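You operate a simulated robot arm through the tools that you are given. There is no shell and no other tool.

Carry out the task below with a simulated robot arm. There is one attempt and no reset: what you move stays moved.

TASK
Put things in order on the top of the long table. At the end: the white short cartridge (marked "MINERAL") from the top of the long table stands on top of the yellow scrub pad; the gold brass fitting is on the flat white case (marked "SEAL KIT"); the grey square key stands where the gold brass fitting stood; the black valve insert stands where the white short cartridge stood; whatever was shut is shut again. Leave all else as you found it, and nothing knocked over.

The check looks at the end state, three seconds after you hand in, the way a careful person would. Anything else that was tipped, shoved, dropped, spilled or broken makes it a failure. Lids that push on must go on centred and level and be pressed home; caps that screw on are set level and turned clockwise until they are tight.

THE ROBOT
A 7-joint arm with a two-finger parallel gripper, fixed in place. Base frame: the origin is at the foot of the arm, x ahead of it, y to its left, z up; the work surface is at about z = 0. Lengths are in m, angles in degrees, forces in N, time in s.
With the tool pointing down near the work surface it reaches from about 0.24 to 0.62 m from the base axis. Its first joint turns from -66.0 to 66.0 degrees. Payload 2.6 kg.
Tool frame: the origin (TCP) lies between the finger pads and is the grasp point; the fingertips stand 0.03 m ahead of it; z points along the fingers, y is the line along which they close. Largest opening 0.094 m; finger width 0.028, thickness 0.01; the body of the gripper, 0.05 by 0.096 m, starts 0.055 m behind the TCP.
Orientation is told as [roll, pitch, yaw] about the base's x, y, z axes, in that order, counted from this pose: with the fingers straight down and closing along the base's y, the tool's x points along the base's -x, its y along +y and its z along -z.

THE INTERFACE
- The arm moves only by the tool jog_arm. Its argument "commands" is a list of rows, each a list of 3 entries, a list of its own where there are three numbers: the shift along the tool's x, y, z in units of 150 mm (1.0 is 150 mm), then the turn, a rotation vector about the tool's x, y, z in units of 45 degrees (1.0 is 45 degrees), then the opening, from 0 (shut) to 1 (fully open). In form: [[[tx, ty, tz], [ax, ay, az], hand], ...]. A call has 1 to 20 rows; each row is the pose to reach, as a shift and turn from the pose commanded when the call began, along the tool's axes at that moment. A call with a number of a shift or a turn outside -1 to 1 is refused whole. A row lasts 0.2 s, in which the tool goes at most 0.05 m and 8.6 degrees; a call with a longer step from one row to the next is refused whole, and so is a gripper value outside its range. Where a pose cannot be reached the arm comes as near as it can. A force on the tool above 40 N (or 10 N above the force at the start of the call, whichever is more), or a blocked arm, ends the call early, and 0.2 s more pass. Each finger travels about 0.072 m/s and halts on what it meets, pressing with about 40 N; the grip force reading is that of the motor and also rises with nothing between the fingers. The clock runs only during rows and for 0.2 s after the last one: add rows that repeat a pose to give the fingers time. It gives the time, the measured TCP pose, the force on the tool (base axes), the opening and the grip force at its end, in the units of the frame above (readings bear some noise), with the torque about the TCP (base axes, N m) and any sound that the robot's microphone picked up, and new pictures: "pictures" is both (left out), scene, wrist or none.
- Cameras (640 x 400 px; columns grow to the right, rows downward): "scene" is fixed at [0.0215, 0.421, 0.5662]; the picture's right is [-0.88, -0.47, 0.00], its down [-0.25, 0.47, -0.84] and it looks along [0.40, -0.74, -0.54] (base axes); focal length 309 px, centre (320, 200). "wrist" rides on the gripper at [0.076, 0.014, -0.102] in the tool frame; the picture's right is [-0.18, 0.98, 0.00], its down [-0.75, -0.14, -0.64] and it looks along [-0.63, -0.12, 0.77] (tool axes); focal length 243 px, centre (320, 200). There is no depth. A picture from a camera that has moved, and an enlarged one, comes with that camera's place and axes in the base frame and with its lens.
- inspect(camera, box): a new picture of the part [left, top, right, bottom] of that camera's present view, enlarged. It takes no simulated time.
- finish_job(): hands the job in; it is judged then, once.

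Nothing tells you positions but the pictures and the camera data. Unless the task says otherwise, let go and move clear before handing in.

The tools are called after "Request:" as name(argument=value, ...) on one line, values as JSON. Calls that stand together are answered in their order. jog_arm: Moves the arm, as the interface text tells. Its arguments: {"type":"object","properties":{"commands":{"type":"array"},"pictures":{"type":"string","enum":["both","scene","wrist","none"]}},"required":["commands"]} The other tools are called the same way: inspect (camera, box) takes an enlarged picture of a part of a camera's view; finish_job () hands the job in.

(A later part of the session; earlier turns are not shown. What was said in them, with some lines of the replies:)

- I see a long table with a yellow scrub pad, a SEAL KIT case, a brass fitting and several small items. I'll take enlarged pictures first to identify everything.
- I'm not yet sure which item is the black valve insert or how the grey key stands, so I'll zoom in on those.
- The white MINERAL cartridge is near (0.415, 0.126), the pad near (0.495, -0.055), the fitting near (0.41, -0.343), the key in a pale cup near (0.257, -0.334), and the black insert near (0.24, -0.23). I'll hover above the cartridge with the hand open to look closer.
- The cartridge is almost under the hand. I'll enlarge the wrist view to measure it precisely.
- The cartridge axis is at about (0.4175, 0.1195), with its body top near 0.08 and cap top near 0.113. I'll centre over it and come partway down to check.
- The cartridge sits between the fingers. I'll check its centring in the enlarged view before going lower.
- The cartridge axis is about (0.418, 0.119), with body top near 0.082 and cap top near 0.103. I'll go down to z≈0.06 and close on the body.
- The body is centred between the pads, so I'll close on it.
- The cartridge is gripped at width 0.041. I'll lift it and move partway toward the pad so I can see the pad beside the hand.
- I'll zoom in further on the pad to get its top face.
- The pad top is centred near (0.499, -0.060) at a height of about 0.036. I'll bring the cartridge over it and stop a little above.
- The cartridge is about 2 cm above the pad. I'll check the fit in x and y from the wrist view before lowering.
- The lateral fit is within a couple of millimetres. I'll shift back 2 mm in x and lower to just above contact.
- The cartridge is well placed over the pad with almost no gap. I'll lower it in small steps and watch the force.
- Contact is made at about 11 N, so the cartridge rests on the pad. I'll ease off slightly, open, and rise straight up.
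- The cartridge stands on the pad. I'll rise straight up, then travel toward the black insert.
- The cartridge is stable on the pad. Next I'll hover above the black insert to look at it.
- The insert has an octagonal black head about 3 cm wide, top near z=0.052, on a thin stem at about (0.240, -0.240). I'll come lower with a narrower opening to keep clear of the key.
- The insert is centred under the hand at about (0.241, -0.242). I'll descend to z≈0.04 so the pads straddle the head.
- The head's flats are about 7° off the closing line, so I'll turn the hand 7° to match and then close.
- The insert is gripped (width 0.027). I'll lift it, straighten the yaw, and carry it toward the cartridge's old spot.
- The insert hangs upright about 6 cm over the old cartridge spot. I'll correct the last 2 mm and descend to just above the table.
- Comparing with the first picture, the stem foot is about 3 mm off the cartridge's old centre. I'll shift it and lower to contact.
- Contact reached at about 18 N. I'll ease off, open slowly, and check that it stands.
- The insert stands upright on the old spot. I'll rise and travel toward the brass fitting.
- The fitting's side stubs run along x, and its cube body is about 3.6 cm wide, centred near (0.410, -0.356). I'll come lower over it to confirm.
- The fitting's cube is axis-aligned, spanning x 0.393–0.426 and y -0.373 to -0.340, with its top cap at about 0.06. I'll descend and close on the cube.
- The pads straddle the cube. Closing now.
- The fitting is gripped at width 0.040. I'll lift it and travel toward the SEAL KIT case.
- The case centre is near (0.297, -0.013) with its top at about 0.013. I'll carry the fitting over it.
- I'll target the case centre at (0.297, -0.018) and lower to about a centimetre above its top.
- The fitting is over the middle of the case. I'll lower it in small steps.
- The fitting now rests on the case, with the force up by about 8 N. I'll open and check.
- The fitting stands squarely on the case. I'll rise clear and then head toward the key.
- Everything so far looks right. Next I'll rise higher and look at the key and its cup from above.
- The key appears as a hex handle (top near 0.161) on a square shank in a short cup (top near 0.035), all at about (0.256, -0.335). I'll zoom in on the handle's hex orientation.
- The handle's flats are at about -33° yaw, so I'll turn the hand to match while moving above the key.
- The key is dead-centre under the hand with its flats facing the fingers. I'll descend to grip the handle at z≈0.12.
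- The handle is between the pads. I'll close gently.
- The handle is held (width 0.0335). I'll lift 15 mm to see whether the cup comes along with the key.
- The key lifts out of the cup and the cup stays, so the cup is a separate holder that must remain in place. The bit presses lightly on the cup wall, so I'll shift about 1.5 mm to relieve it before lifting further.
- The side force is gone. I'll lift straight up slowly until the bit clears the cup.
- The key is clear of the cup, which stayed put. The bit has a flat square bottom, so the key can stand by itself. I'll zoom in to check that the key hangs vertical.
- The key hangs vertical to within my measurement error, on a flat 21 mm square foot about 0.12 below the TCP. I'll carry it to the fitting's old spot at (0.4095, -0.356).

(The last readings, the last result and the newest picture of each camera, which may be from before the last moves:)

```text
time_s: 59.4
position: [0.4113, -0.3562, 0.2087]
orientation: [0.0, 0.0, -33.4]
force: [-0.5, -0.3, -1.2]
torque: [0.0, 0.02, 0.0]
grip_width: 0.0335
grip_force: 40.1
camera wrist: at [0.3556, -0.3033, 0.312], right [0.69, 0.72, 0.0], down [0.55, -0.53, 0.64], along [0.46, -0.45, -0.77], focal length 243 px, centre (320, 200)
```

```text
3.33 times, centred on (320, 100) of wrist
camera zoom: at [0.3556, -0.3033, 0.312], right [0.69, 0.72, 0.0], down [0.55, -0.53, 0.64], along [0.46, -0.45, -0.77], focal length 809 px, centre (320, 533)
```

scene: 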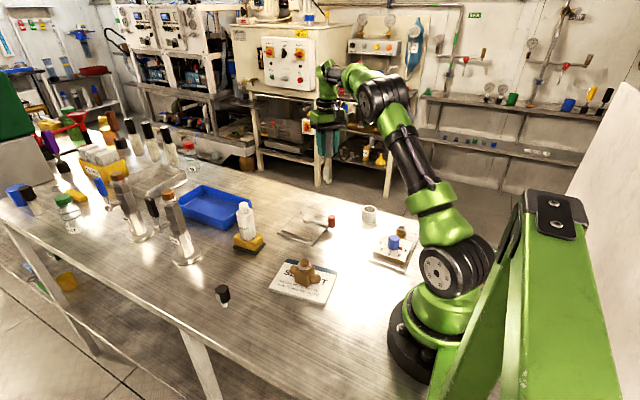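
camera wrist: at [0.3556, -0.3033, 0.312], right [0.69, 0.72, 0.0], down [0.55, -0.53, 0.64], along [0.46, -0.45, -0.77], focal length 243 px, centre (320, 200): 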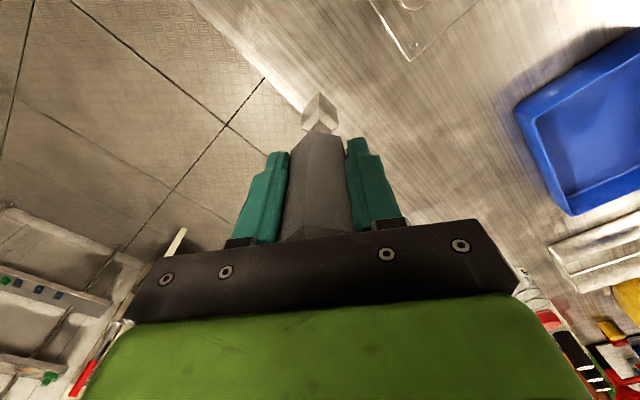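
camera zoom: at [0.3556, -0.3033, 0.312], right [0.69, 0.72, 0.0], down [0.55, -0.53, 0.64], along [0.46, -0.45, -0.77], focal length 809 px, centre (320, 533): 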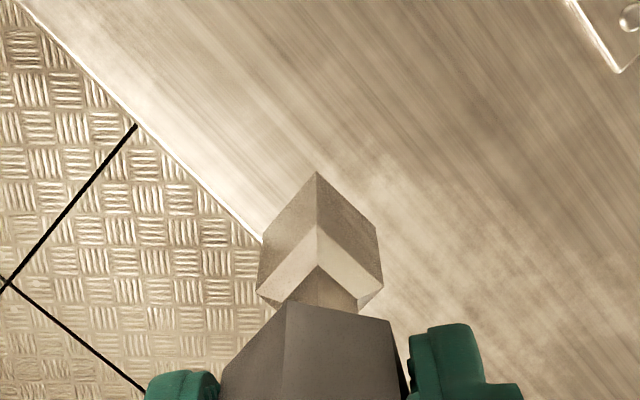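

The key is over the fitting's old spot. I'll descend to a few millimetres above the table.

Request:
jog_arm(commands=[[[0.01, -0.003, 0.1], [0, 0, 0], 0.2], [[0.01, -0.003, 0.25], [0, 0, 0], 0.2], [[0.01, -0.003, 0.4], [0, 0, 0], 0.2], [[0.01, -0.003, 0.5], [0, 0, 0], 0.2], [[0.01, -0.003, 0.567], [0, 0, 0], 0.2], [[0.01, -0.003, 0.567], [0, 0, 0], 0.2], [[0.01, -0.003, 0.567], [0, 0, 0], 0.2]])

Request:
inspect(camera="scene", box=[295, 150, 355, 225])

Request:
inspect(camera="wrist", box=[260, 40, 380, 160])

```text
time_s: 61.0
position: [0.4083, -0.356, 0.123]
orientation: [0.1, 0.0, -33.3]
force: [0.1, 0.3, -1.3]
torque: [0.02, 0.02, -0.04]
grip_width: 0.0339
grip_force: 40.1
camera wrist: at [0.3531, -0.303, 0.2271], right [0.69, 0.72, 0.0], down [0.55, -0.53, 0.64], along [0.46, -0.45, -0.77], focal length 243 px, centre (320, 200)
```

scene: 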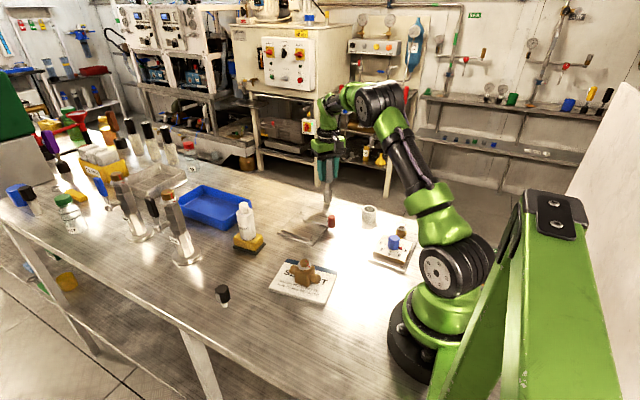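
wrist: 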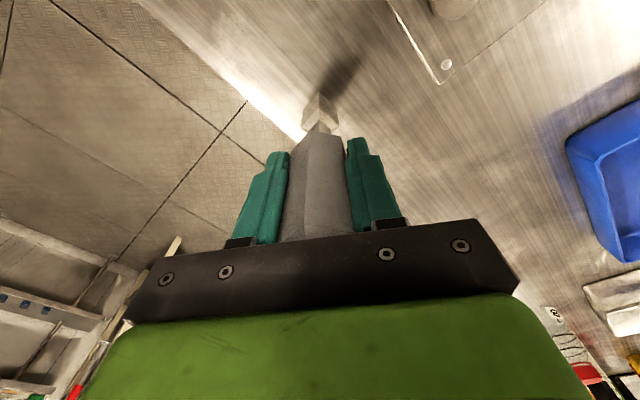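

```text
5.33 times, centred on (325, 188) of scene
camera zoom: at [0.0215, 0.421, 0.5662], right [-0.88, -0.47, 0.0], down [-0.25, 0.47, -0.84], along [0.4, -0.74, -0.54], focal length 1646 px, centre (293, 267)
```

zoom: 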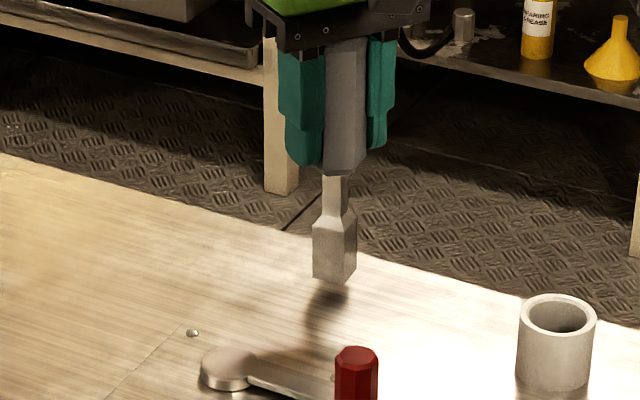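

```text
3.33 times, centred on (320, 100) of wrist
camera zoom: at [0.3531, -0.303, 0.2271], right [0.69, 0.72, 0.0], down [0.55, -0.53, 0.64], along [0.46, -0.45, -0.77], focal length 809 px, centre (320, 533)
```

zoom: 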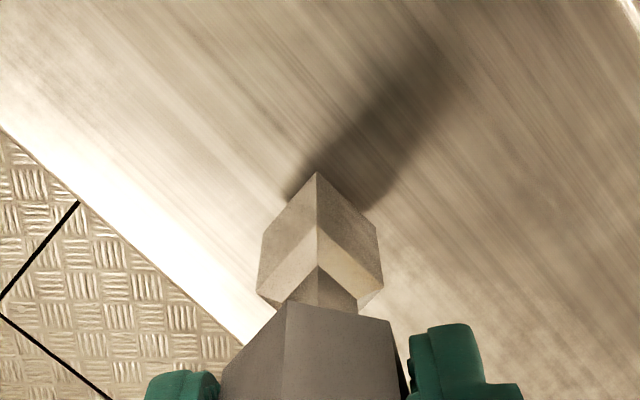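

The position matches the fitting's old footprint. I'll lower in small steps and watch the force.

Request:
jog_arm(commands=[[[0, 0, 0.008], [0, 0, 0], 0.2], [[0, 0, 0.016], [0, 0, 0], 0.2], [[0, 0, 0.016], [0, 0, 0], 0.2]], pictures="none")

Request:
jog_arm(commands=[[[0, 0, 0.006], [0, 0, 0], 0.2], [[0, 0, 0.01], [0, 0, 0], 0.2], [[0, 0, 0.01], [0, 0, 0], 0.2]], pictures="none")

Request:
inspect(camera="scene", box=[305, 180, 345, 220])

```text
time_s: 61.8
position: [0.4081, -0.3555, 0.1229]
orientation: [0.0, 0.0, -33.4]
force: [0.3, 0.7, -1.3]
torque: [-0.04, -0.01, -0.02]
grip_width: 0.0333
grip_force: 40.2
```

```text
time_s: 62.6
position: [0.4086, -0.355, 0.12]
orientation: [-0.1, 0.0, -33.4]
force: [0.0, 0.1, -1.3]
torque: [0.0, -0.01, 0.0]
grip_width: 0.0332
grip_force: 39.7
```

```text
10.00 times, centred on (325, 200) of scene
camera zoom: at [0.0215, 0.421, 0.5662], right [-0.88, -0.47, 0.0], down [-0.25, 0.47, -0.84], along [0.4, -0.74, -0.54], focal length 3086 px, centre (270, 200)
```

zoom: 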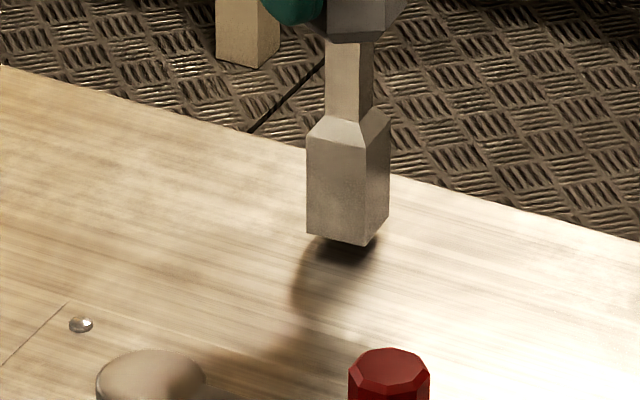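

Still a millimetre or so above the table. Continuing down.

Request:
jog_arm(commands=[[[0, 0, 0.004], [0, 0, 0], 0.2], [[0, 0, 0.008], [0, 0, 0], 0.2], [[0, 0, 0.008], [0, 0, 0], 0.2]], pictures="none")

Request:
inspect(camera="scene", box=[305, 180, 345, 220])

```text
time_s: 63.4
position: [0.4072, -0.3562, 0.1203]
orientation: [-0.1, 0.0, -33.3]
force: [0.2, -0.4, -0.5]
torque: [-0.01, -0.01, -0.03]
grip_width: 0.0336
grip_force: 40.5
```

```text
10.00 times, centred on (325, 200) of scene
camera zoom: at [0.0215, 0.421, 0.5662], right [-0.88, -0.47, 0.0], down [-0.25, 0.47, -0.84], along [0.4, -0.74, -0.54], focal length 3086 px, centre (270, 200)
```

zoom: 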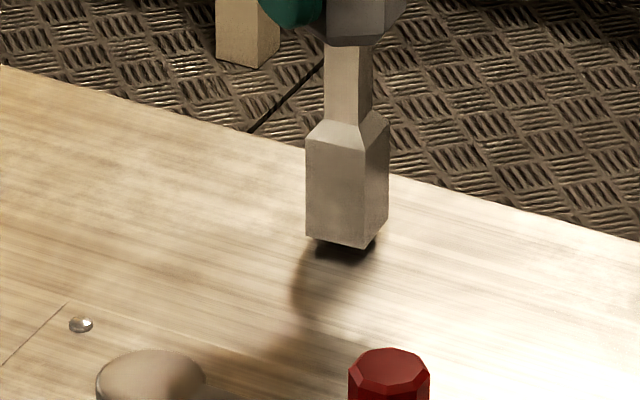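

Request:
jog_arm(commands=[[[0, 0, 0.004], [0, 0, 0], 0.2], [[0, 0, 0.008], [0, 0, 0], 0.2], [[0, 0, 0.008], [0, 0, 0], 0.2]], pictures="none")

Request:
jog_arm(commands=[[[0, 0, 0.004], [0, 0, 0], 0.2], [[0, 0, 0.007], [0, 0, 0], 0.2], [[0, 0, 0.007], [0, 0, 0], 0.2]], pictures="none")

Request:
inspect(camera="scene", box=[305, 180, 345, 220])

```text
time_s: 64.2
position: [0.4088, -0.3568, 0.1168]
orientation: [0.0, 0.0, -33.4]
force: [0.9, -1.1, -1.9]
torque: [-0.02, -0.01, -0.02]
grip_width: 0.0336
grip_force: 39.5
```

```text
time_s: 65.0
position: [0.408, -0.3566, 0.1156]
orientation: [0.0, 0.0, -33.4]
force: [-0.3, 1.1, -1.4]
torque: [0.0, 0.03, 0.01]
grip_width: 0.0337
grip_force: 39.2
```

```text
10.00 times, centred on (325, 200) of scene
camera zoom: at [0.0215, 0.421, 0.5662], right [-0.88, -0.47, 0.0], down [-0.25, 0.47, -0.84], along [0.4, -0.74, -0.54], focal length 3086 px, centre (270, 200)
```

zoom: 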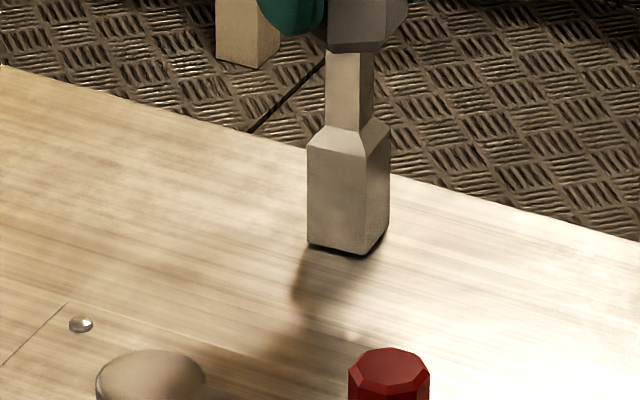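

Nearly touching now. Two more half-millimetre steps.

Request:
jog_arm(commands=[[[0, 0, 0.003], [0, 0, 0], 0.2], [[0, 0, 0.005], [0, 0, 0], 0.2], [[0, 0, 0.005], [0, 0, 0], 0.2]], pictures="none")

```text
time_s: 65.8
position: [0.4086, -0.3571, 0.1139]
orientation: [0.0, -0.1, -33.4]
force: [0.6, 0.3, -1.5]
torque: [0.02, -0.01, 0.0]
grip_width: 0.0336
grip_force: 40.1
```

Request:
jog_arm(commands=[[[0, 0, 0.003], [0, 0, 0], 0.2], [[0, 0, 0.005], [0, 0, 0], 0.2], [[0, 0, 0.005], [0, 0, 0], 0.2]], pictures="none")

Request:
inspect(camera="scene", box=[305, 180, 345, 220])

```text
time_s: 66.6
position: [0.4081, -0.3565, 0.1145]
orientation: [0.0, 0.0, -33.4]
force: [-2.2, 1.1, 2.5]
torque: [0.05, 0.16, -0.01]
grip_width: 0.0334
grip_force: 40.0
```

```text
10.00 times, centred on (325, 200) of scene
camera zoom: at [0.0215, 0.421, 0.5662], right [-0.88, -0.47, 0.0], down [-0.25, 0.47, -0.84], along [0.4, -0.74, -0.54], focal length 3086 px, centre (270, 200)
```

zoom: 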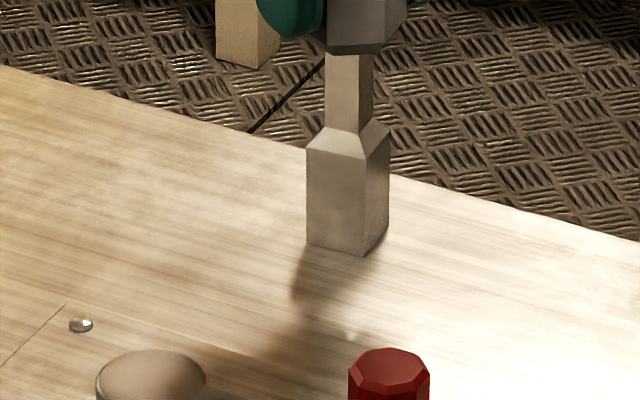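

The key has touched down lightly. I'll press very slightly to seat the foot flat and check the torque.

Request:
jog_arm(commands=[[[0, 0, 0.003], [0, 0, 0], 0.2], [[0, 0, 0.005], [0, 0, 0], 0.2], [[0, 0, 0.005], [0, 0, 0], 0.2]], pictures="none")

Request:
inspect(camera="scene", box=[305, 180, 345, 220])

Request:
inspect(camera="scene", box=[295, 140, 355, 225])

```text
time_s: 67.4
position: [0.409, -0.356, 0.1133]
orientation: [0.0, -0.1, -33.4]
force: [-4.0, 2.1, 8.9]
torque: [0.13, 0.35, -0.02]
grip_width: 0.0338
grip_force: 39.8
```

```text
10.00 times, centred on (325, 200) of scene
camera zoom: at [0.0215, 0.4211, 0.5662], right [-0.88, -0.47, 0.0], down [-0.25, 0.47, -0.84], along [0.4, -0.74, -0.54], focal length 3086 px, centre (270, 200)
```

zoom: 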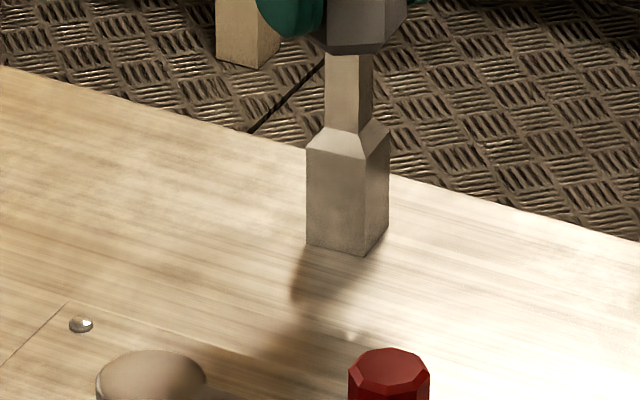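

```text
4.71 times, centred on (325, 182) of scene
camera zoom: at [0.0215, 0.4211, 0.5662], right [-0.88, -0.47, 0.0], down [-0.25, 0.47, -0.84], along [0.4, -0.74, -0.54], focal length 1452 px, centre (296, 282)
```

zoom: 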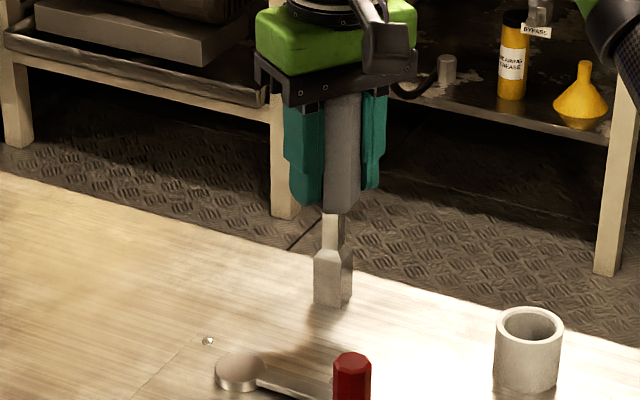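

The foot is seated, with about 9 N down and a small side load from arm flex. I'll ease the pressure, then open in tiny steps so the key is not disturbed.

Request:
jog_arm(commands=[[[0, 0, -0.004], [0, 0, 0], 0.2], [[0, 0, -0.004], [0, 0, 0], 0.33], [[0, 0, -0.004], [0, 0, 0], 0.35], [[0, 0, -0.004], [0, 0, 0], 0.36], [[0, 0, -0.004], [0, 0, 0], 0.37], [[0, 0, -0.004], [0, 0, 0], 0.38], [[0, 0, -0.004], [0, 0, 0], 0.39], [[0, 0, -0.004], [0, 0, 0], 0.4], [[0, 0, -0.004], [0, 0, 0], 0.42]])

Request:
inspect(camera="scene", box=[295, 140, 355, 225])

Request:
inspect(camera="wrist", box=[240, 60, 400, 230])

```text
time_s: 69.4
position: [0.4083, -0.3552, 0.1156]
orientation: [0.0, -0.1, -33.4]
force: [-0.3, -0.5, -0.8]
torque: [-0.01, 0.04, 0.05]
grip_width: 0.0397
grip_force: 0.1
camera wrist: at [0.3531, -0.3032, 0.218], right [0.69, 0.72, 0.0], down [0.55, -0.53, 0.64], along [0.46, -0.45, -0.77], focal length 243 px, centre (320, 200)
```

scene: 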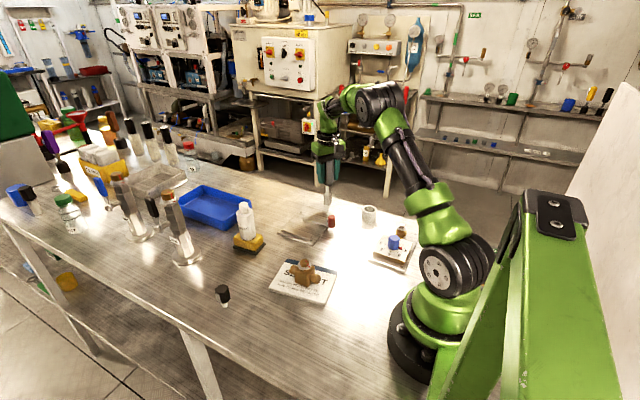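
wrist: 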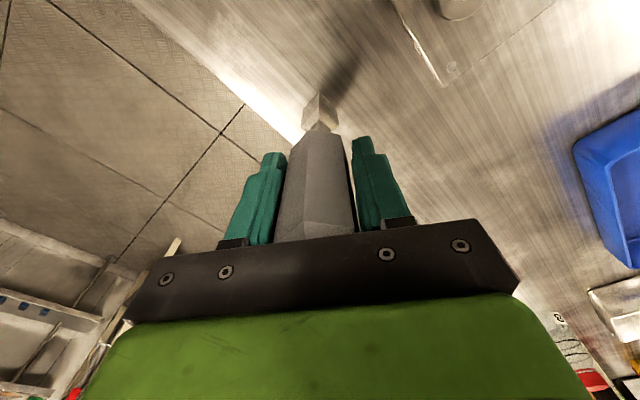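

```text
4.71 times, centred on (325, 182) of scene
camera zoom: at [0.0215, 0.421, 0.5662], right [-0.88, -0.47, 0.0], down [-0.25, 0.47, -0.84], along [0.4, -0.74, -0.54], focal length 1452 px, centre (296, 282)
```

zoom: 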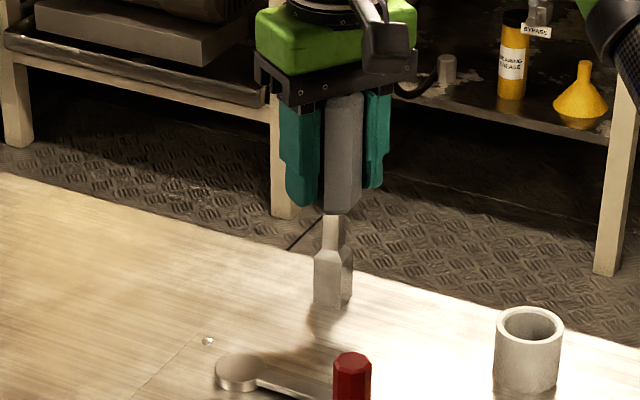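

```text
2.35 times, centred on (320, 145) of wrist
camera zoom: at [0.3531, -0.3032, 0.218], right [0.69, 0.72, 0.0], down [0.55, -0.53, 0.64], along [0.46, -0.45, -0.77], focal length 571 px, centre (320, 329)
```

zoom: 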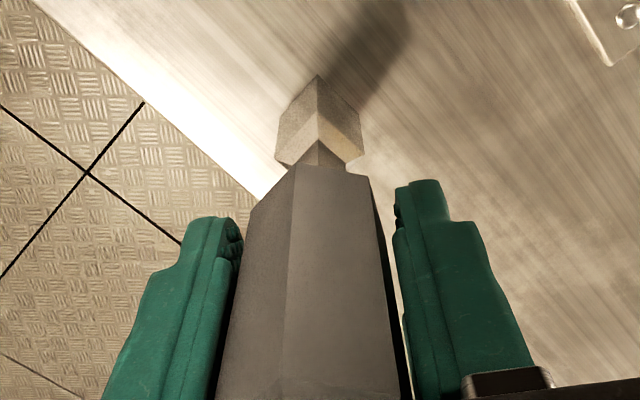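

The key is free and still upright. I'll continue opening gradually.

Request:
jog_arm(commands=[[[0, 0, 0], [0, 0, 0], 0.44], [[0, 0, 0], [0, 0, 0], 0.46], [[0, 0, 0], [0, 0, 0], 0.49], [[0, 0, 0], [0, 0, 0], 0.52]])

Request:
inspect(camera="scene", box=[295, 140, 355, 225])

Request:
inspect(camera="wrist", box=[240, 60, 400, 230])

```text
time_s: 70.4
position: [0.4089, -0.3556, 0.1159]
orientation: [0.0, 0.0, -33.5]
force: [-0.4, 0.4, 0.3]
torque: [-0.02, 0.01, -0.06]
grip_width: 0.0487
grip_force: 0.0
camera wrist: at [0.3531, -0.3032, 0.2179], right [0.69, 0.72, 0.0], down [0.55, -0.53, 0.64], along [0.46, -0.45, -0.77], focal length 243 px, centre (320, 200)
```

scene: 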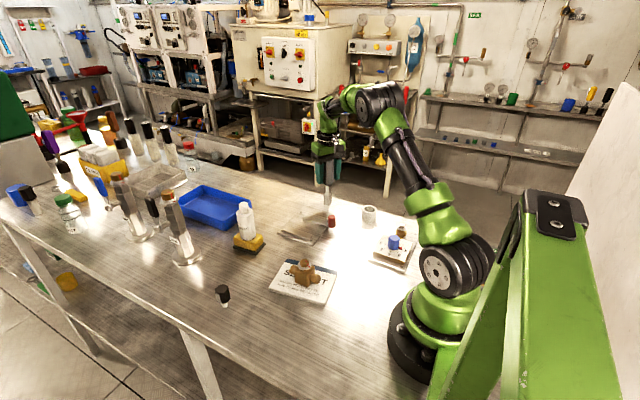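
wrist: 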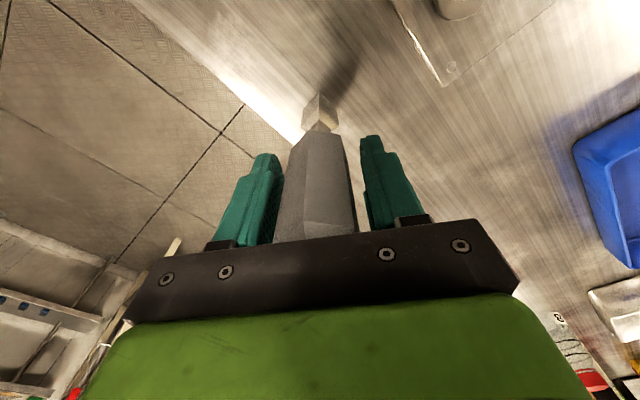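

```text
4.71 times, centred on (325, 182) of scene
camera zoom: at [0.0215, 0.421, 0.5662], right [-0.88, -0.47, 0.0], down [-0.25, 0.47, -0.84], along [0.4, -0.74, -0.54], focal length 1452 px, centre (296, 282)
```

zoom: 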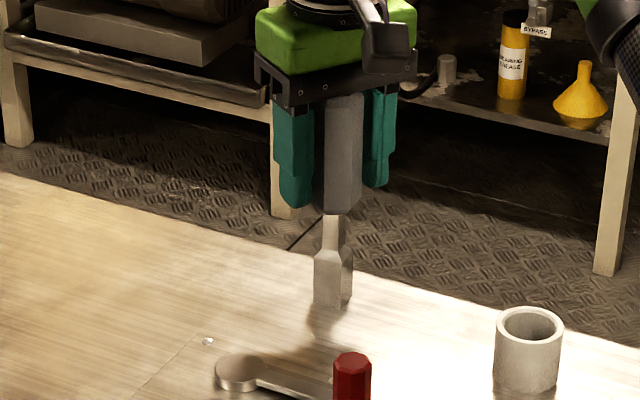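

```text
2.35 times, centred on (320, 145) of wrist
camera zoom: at [0.3531, -0.3032, 0.2179], right [0.69, 0.72, 0.0], down [0.55, -0.53, 0.64], along [0.46, -0.45, -0.77], focal length 571 px, centre (320, 329)
```

zoom: 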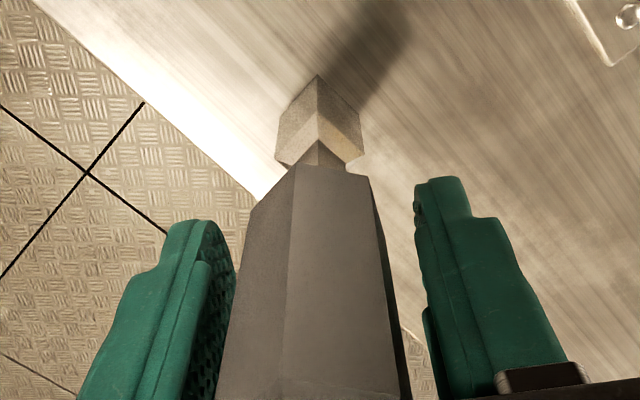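

The key stands by itself. I'll open fully and rise straight up.

Request:
jog_arm(commands=[[[0, 0, 0], [0, 0, 0], 0.6], [[0, 0, 0], [0, 0, 0], 0.7], [[0, 0, 0], [0, 0, 0], 0.85], [[0, 0, 0], [0, 0, 0], 1], [[0, 0, -0.06], [0, 0, 0], 1], [[0, 0, -0.15], [0, 0, 0], 1], [[0, 0, -0.3], [0, 0, 0], 1], [[0, 0, -0.5], [0, 0, 0], 1], [[0, 0, -0.75], [0, 0, 0], 1], [[0, 0, -0.95], [0, 0, 0], 1], [[0, 0, -0.95], [0, 0, 0], 1]])

Request:
inspect(camera="scene", box=[295, 140, 355, 225])

Request:
inspect(camera="scene", box=[200, 160, 420, 310])

```text
time_s: 72.8
position: [0.4085, -0.355, 0.2574]
orientation: [0.1, 0.0, -33.5]
force: [0.7, -0.8, -0.7]
torque: [0.0, 0.02, -0.01]
grip_width: 0.0942
grip_force: 0.0
camera wrist: at [0.3532, -0.3027, 0.3605], right [0.69, 0.72, 0.0], down [0.55, -0.53, 0.64], along [0.46, -0.45, -0.77], focal length 243 px, centre (320, 200)
```

scene: 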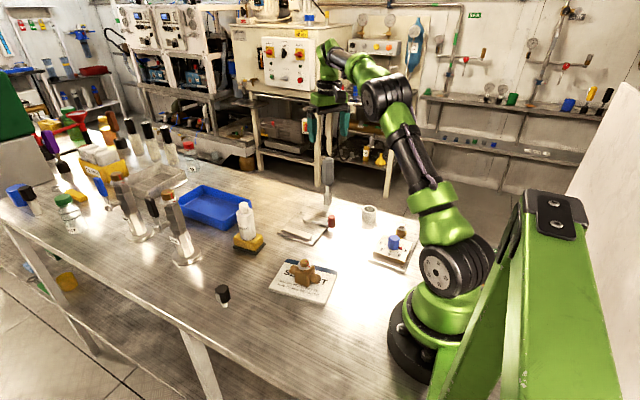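
wrist: 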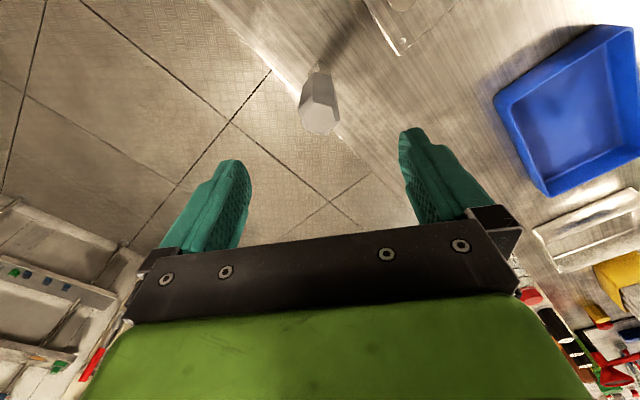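

```text
4.71 times, centred on (325, 182) of scene
camera zoom: at [0.0215, 0.421, 0.5662], right [-0.88, -0.47, 0.0], down [-0.25, 0.47, -0.84], along [0.4, -0.74, -0.54], focal length 1452 px, centre (296, 282)
```

zoom: 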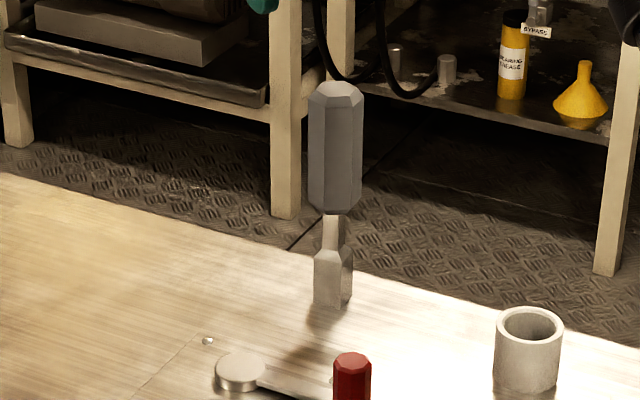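

```text
2.67 times, centred on (310, 235) of scene
camera zoom: at [0.0215, 0.421, 0.5662], right [-0.88, -0.47, 0.0], down [-0.25, 0.47, -0.84], along [0.4, -0.74, -0.54], focal length 823 px, centre (347, 107)
```

zoom: 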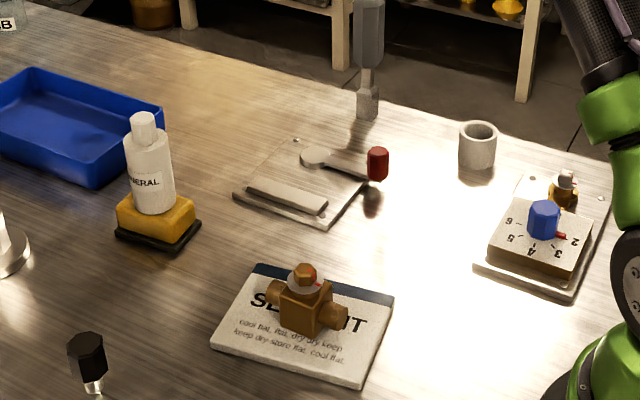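

All four items are where they belong, and the cup, lever, dial, tray and pad are unmoved. I'll move the arm clear and take a final look.

Request:
jog_arm(commands=[[[0, 0, -0.2], [0, 0, 0], 1], [[0.16, 0.1, -0.25], [0, 0, 0], 1], [[0.32, 0.2, -0.25], [0, 0, -0.15], 1], [[0.48, 0.3, -0.25], [0, 0, -0.3], 1], [[0.64, 0.4, -0.25], [0, 0, -0.45], 1], [[0.81, 0.5, -0.25], [0, 0, -0.6], 1], [[0.81, 0.5, -0.25], [0, 0, -0.74], 1], [[0.81, 0.5, -0.25], [0, 0, -0.74], 1]])

Request:
inspect(camera="scene", box=[200, 150, 420, 310])

Request:
inspect(camera="scene", box=[0, 90, 210, 260])

Request:
inspect(camera="scene", box=[195, 255, 255, 320])

```text
time_s: 74.6
position: [0.3483, -0.2261, 0.2944]
orientation: [0.0, 0.0, 0.0]
force: [0.0, 1.0, 0.0]
torque: [0.02, 0.01, 0.0]
grip_width: 0.0941
grip_force: 0.0
camera wrist: at [0.2725, -0.2124, 0.3968], right [0.18, 0.98, 0.0], down [0.75, -0.14, 0.64], along [0.63, -0.12, -0.77], focal length 243 px, centre (320, 200)
```

scene: 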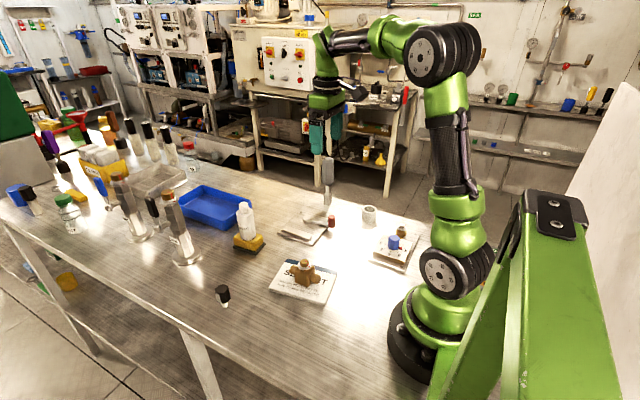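
wrist: 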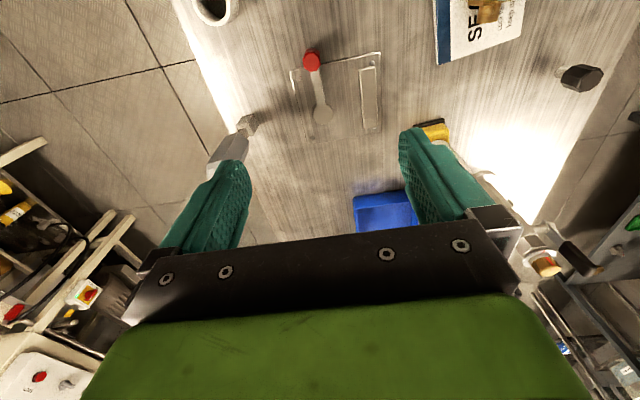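

```text
2.50 times, centred on (310, 230) of scene
camera zoom: at [0.0215, 0.421, 0.5662], right [-0.88, -0.47, 0.0], down [-0.25, 0.47, -0.84], along [0.4, -0.74, -0.54], focal length 772 px, centre (345, 125)
```

zoom: 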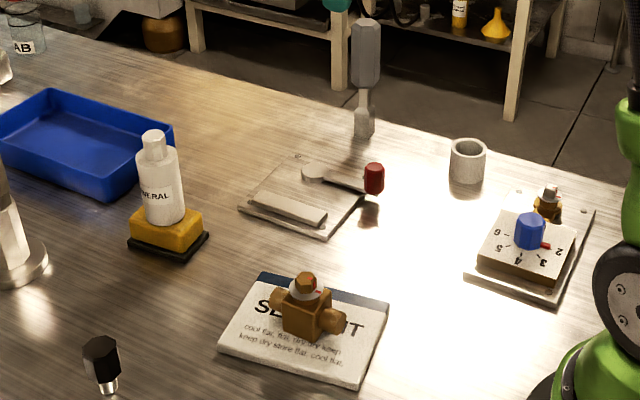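

```text
2.35 times, centred on (105, 175) of scene
camera zoom: at [0.0215, 0.421, 0.5662], right [-0.88, -0.47, 0.0], down [-0.25, 0.47, -0.84], along [0.4, -0.74, -0.54], focal length 726 px, centre (826, 259)
```

zoom: 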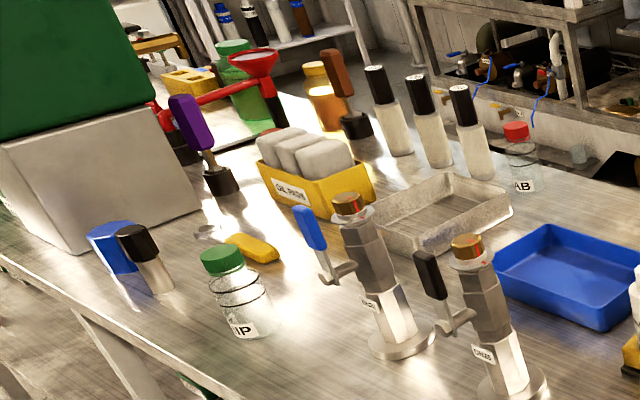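

```text
6.15 times, centred on (225, 288) of scene
camera zoom: at [0.0215, 0.421, 0.5662], right [-0.88, -0.47, 0.0], down [-0.25, 0.47, -0.84], along [0.4, -0.74, -0.54], focal length 1899 px, centre (905, -338)
```

zoom: 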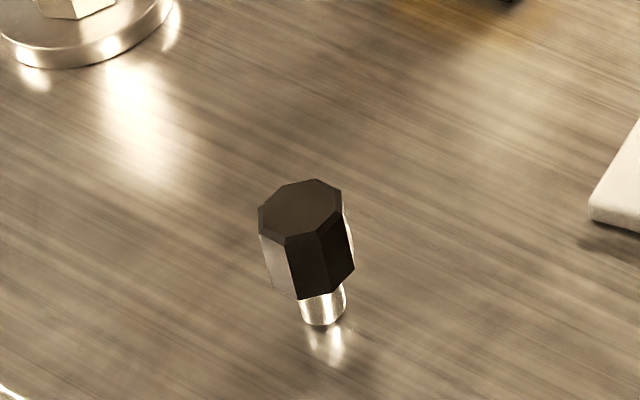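

The final pictures show the cartridge on the pad, the fitting on the SEAL KIT case, the key standing where the fitting was, and the insert standing where the cartridge was. Nothing else has moved, nothing was opened, and the arm is clear, so I'm handing in.

Request:
finish_job()

```text
The job is handed in.
```

The table is in order, and I've handed the job in. No result from the check has come back yet.

- **White short cartridge ("MINERAL"):** it stands upright, centred on top of the yellow scrub pad.
- **Gold brass fitting:** it rests flat in the middle of the white "SEAL KIT" case.
- **Grey square key:** it stands on its own square foot where the brass fitting stood. It had been standing in a loose grey cup. I lifted the key out and left the cup in its place, because the task named only the key.
- **Black valve insert:** it stands where the cartridge stood.

Nothing was opened, so there was nothing to shut again. In the last pictures nothing was knocked over, nothing else appeared to have moved, and the arm was clear of everything.
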